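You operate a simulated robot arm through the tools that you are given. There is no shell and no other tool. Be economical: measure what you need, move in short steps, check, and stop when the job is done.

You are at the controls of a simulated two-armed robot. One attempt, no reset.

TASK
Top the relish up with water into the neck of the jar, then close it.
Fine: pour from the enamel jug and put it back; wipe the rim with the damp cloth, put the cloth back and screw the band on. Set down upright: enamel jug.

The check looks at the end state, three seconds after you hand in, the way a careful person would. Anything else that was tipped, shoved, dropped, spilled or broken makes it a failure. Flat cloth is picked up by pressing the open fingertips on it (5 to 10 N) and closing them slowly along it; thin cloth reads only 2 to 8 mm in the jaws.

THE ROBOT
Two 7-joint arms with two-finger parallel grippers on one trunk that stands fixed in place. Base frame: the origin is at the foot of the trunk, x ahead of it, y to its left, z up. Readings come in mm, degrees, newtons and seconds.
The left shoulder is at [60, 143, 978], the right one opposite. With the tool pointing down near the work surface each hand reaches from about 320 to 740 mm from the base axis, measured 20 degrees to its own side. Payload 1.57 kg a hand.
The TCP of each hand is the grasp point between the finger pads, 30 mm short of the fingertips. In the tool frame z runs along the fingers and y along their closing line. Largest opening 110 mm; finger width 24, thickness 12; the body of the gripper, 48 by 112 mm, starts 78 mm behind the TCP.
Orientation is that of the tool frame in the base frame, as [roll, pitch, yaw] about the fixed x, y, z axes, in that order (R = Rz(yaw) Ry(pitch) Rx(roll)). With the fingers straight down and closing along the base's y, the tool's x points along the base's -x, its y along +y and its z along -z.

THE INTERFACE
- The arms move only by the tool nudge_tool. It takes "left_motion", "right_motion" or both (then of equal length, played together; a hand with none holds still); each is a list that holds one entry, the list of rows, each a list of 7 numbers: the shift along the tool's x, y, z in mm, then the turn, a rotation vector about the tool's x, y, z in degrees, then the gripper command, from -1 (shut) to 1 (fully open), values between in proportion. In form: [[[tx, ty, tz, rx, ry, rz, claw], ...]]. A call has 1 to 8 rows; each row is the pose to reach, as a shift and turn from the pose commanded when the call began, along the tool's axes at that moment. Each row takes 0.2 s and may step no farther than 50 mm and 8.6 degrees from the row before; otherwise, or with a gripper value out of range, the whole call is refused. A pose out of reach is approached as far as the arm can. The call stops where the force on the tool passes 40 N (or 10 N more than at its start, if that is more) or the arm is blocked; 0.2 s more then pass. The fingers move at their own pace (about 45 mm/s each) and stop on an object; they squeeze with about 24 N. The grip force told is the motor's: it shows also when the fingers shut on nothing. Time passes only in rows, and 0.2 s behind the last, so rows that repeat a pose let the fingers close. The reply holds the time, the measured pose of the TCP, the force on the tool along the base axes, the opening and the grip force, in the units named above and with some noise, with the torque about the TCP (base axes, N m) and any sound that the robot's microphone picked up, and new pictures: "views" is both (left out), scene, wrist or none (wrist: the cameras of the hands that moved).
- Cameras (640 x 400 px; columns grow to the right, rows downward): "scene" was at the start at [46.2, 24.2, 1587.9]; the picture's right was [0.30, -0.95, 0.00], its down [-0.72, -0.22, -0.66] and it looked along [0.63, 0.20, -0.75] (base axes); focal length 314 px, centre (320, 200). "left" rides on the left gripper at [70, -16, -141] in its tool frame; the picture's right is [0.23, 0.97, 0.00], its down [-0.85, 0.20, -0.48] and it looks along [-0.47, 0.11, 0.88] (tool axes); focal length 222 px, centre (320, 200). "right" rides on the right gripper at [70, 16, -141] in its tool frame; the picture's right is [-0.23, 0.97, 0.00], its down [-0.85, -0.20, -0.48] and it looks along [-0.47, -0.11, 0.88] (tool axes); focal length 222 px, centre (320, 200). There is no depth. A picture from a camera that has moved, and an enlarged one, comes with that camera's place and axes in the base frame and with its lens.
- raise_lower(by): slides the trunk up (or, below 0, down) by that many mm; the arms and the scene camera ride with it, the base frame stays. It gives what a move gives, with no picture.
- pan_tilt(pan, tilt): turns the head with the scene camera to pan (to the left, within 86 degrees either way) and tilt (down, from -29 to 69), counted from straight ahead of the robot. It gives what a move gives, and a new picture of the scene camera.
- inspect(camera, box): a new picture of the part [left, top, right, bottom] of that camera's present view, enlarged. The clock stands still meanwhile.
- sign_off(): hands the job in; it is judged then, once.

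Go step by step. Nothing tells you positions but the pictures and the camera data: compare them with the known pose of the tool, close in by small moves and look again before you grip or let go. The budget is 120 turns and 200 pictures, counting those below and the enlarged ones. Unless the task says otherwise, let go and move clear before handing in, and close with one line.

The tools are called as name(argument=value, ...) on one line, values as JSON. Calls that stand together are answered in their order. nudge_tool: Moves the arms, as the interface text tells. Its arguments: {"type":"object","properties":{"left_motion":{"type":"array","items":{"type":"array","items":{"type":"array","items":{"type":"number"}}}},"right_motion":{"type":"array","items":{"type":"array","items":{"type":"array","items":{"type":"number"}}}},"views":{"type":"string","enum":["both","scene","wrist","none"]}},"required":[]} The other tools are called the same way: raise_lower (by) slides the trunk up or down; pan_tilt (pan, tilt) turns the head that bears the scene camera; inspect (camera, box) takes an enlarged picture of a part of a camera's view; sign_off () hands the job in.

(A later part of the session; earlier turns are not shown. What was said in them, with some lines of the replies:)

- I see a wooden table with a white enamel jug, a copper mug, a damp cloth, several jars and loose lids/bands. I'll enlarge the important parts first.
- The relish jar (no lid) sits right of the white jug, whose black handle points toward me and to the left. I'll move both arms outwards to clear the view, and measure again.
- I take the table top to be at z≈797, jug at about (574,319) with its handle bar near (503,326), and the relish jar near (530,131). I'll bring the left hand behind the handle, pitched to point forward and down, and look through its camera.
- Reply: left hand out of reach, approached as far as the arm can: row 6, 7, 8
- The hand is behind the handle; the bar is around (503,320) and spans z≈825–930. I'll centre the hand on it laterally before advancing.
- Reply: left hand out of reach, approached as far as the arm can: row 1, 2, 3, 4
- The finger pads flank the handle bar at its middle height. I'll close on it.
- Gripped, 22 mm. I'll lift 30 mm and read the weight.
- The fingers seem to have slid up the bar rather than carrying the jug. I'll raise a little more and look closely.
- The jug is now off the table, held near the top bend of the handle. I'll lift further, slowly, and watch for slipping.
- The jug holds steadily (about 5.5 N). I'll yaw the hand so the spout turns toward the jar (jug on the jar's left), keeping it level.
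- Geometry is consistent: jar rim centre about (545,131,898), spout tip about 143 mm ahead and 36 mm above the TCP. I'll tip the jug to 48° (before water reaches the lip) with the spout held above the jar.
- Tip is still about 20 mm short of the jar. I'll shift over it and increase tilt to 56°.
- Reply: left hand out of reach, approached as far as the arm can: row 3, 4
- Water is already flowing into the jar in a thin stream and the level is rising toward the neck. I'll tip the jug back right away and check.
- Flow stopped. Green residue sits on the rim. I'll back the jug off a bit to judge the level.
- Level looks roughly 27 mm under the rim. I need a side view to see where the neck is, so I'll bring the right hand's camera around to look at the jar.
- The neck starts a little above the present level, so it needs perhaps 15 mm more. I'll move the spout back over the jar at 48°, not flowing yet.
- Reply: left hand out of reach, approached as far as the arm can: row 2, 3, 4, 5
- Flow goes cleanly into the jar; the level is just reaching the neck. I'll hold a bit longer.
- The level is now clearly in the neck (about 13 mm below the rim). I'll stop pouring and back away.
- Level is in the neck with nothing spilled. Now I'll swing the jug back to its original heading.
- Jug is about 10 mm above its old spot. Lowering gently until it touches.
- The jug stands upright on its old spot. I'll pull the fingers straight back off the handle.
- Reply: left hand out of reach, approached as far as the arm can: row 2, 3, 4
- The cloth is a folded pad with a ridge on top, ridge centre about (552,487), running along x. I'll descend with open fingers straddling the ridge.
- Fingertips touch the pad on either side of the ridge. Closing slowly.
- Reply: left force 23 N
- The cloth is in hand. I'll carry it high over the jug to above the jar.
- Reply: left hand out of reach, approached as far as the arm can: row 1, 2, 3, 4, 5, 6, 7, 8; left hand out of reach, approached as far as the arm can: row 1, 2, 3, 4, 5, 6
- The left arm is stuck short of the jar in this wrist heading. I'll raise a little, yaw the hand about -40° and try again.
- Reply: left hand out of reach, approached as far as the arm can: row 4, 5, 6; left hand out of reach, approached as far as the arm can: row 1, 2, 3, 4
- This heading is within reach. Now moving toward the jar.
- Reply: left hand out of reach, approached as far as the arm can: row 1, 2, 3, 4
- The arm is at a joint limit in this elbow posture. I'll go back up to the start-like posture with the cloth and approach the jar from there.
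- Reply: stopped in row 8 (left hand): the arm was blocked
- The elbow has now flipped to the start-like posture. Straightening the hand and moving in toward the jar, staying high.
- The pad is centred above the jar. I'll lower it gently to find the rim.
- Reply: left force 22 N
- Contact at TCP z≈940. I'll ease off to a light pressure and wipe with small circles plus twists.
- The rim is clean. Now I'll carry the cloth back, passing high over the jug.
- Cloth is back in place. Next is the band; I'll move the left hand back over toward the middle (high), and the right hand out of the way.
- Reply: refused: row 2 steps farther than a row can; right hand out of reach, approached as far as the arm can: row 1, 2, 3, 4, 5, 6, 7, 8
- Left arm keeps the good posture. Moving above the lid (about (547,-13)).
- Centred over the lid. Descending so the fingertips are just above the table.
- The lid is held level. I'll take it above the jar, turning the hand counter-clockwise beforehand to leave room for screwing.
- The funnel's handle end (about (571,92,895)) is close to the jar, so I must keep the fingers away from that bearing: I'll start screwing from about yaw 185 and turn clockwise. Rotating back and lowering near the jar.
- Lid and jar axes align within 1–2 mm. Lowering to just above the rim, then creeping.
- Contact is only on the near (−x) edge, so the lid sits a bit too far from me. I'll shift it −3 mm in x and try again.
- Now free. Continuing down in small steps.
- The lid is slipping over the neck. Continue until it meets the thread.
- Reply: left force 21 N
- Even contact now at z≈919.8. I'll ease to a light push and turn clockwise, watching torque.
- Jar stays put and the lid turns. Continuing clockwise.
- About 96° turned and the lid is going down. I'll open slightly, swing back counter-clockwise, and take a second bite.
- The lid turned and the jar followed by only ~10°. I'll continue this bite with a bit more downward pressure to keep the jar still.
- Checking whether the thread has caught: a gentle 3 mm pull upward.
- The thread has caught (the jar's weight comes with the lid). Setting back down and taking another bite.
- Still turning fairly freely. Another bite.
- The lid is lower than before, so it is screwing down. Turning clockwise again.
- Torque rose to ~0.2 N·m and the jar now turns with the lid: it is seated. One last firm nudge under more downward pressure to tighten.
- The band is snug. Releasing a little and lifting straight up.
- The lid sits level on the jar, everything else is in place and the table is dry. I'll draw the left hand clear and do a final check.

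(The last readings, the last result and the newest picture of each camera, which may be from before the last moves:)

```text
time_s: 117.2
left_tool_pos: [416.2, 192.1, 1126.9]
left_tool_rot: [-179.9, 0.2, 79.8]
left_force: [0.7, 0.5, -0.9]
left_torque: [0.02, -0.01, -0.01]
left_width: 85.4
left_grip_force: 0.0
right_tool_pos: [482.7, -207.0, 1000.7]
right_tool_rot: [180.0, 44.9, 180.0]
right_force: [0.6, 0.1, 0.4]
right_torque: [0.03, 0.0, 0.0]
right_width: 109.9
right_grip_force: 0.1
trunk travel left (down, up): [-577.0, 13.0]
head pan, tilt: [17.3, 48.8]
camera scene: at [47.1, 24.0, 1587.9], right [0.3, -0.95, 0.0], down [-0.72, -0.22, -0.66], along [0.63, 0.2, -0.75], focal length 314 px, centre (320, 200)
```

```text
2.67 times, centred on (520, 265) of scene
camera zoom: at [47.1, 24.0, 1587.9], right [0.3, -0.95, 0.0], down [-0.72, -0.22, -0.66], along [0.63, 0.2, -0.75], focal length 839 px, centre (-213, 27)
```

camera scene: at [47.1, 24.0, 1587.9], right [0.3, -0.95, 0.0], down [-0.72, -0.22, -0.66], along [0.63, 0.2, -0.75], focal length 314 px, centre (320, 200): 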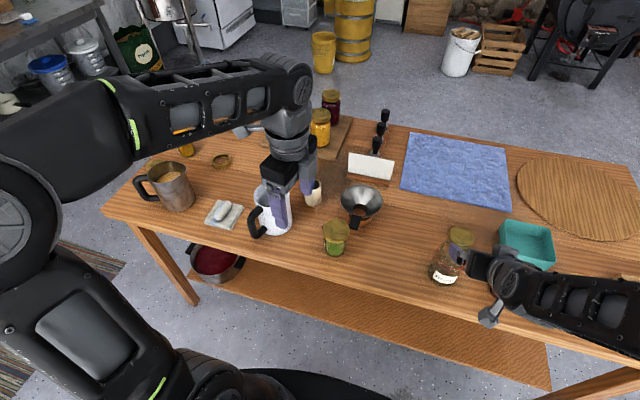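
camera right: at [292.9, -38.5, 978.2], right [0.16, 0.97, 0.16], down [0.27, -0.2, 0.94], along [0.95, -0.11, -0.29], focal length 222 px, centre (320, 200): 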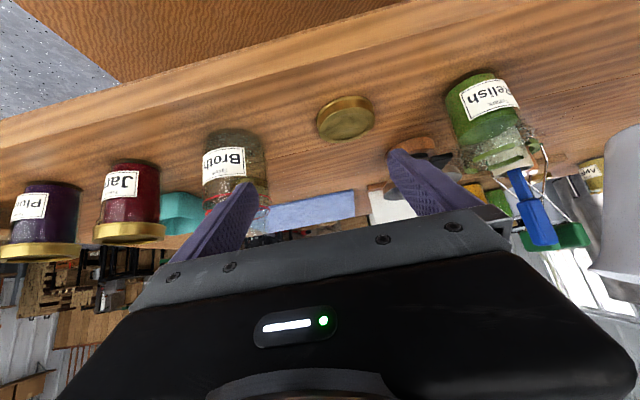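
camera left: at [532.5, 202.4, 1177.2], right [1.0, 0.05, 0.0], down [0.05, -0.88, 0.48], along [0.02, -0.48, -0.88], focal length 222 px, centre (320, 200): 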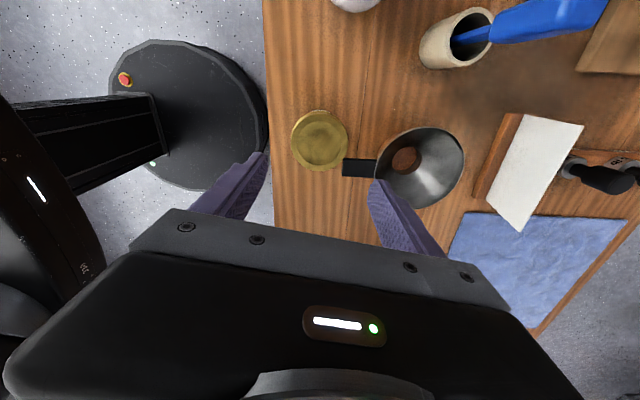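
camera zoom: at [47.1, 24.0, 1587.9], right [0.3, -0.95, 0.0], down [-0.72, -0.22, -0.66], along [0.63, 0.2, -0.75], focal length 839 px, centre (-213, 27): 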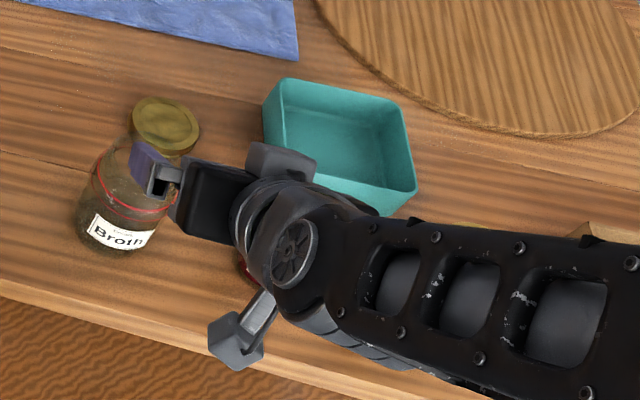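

All is in order; I'll just lift the right hand higher, clear of the broth jar, before handing in.

nudge_tool(right_motion=[[[-14, 0, -14, 0, 0, 0, 1], [-35, 0, -35, 0, 0, 0, 1], [-57, 0, -57, 0, 0, 0, 1], [-57, 0, -57, 0, 0, 0, 1]]], views="scene")

```text
time_s: 118.2
left_tool_pos: [415.9, 191.4, 1127.1]
left_tool_rot: [-179.9, 0.1, 79.9]
left_force: [0.6, -0.6, 0.2]
left_torque: [-0.01, 0.0, 0.01]
left_width: 85.4
left_grip_force: 0.0
right_tool_pos: [481.1, -205.2, 1082.2]
right_tool_rot: [179.9, 45.0, 179.9]
right_force: [0.4, -0.8, 0.5]
right_torque: [-0.01, -0.01, 0.02]
right_width: 109.9
right_grip_force: 0.0
trunk travel left (down, up): [-577.0, 13.0]
head pan, tilt: [17.3, 48.8]
camera scene: at [46.5, 24.0, 1587.9], right [0.3, -0.95, 0.0], down [-0.72, -0.22, -0.66], along [0.63, 0.2, -0.75], focal length 314 px, centre (320, 200)
```

scene: 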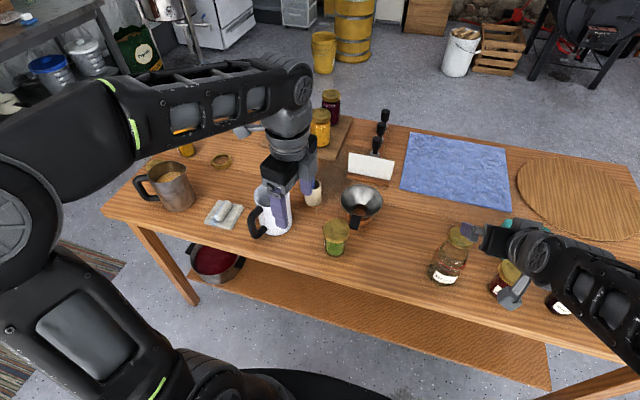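

The jar is filled and closed, the jug and cloth are back, and both hands are clear, so I'm handing in.

sign_off()

```text
The job is handed in.
```

I topped the relish up with water into the neck of the jar, wiped the rim with the damp cloth and screwed the band on until it was snug. The cloth is back in place and the enamel jug stands upright, about 12 mm from its old spot and turned roughly 25°. The jar itself turned and moved a few millimetres during tightening.
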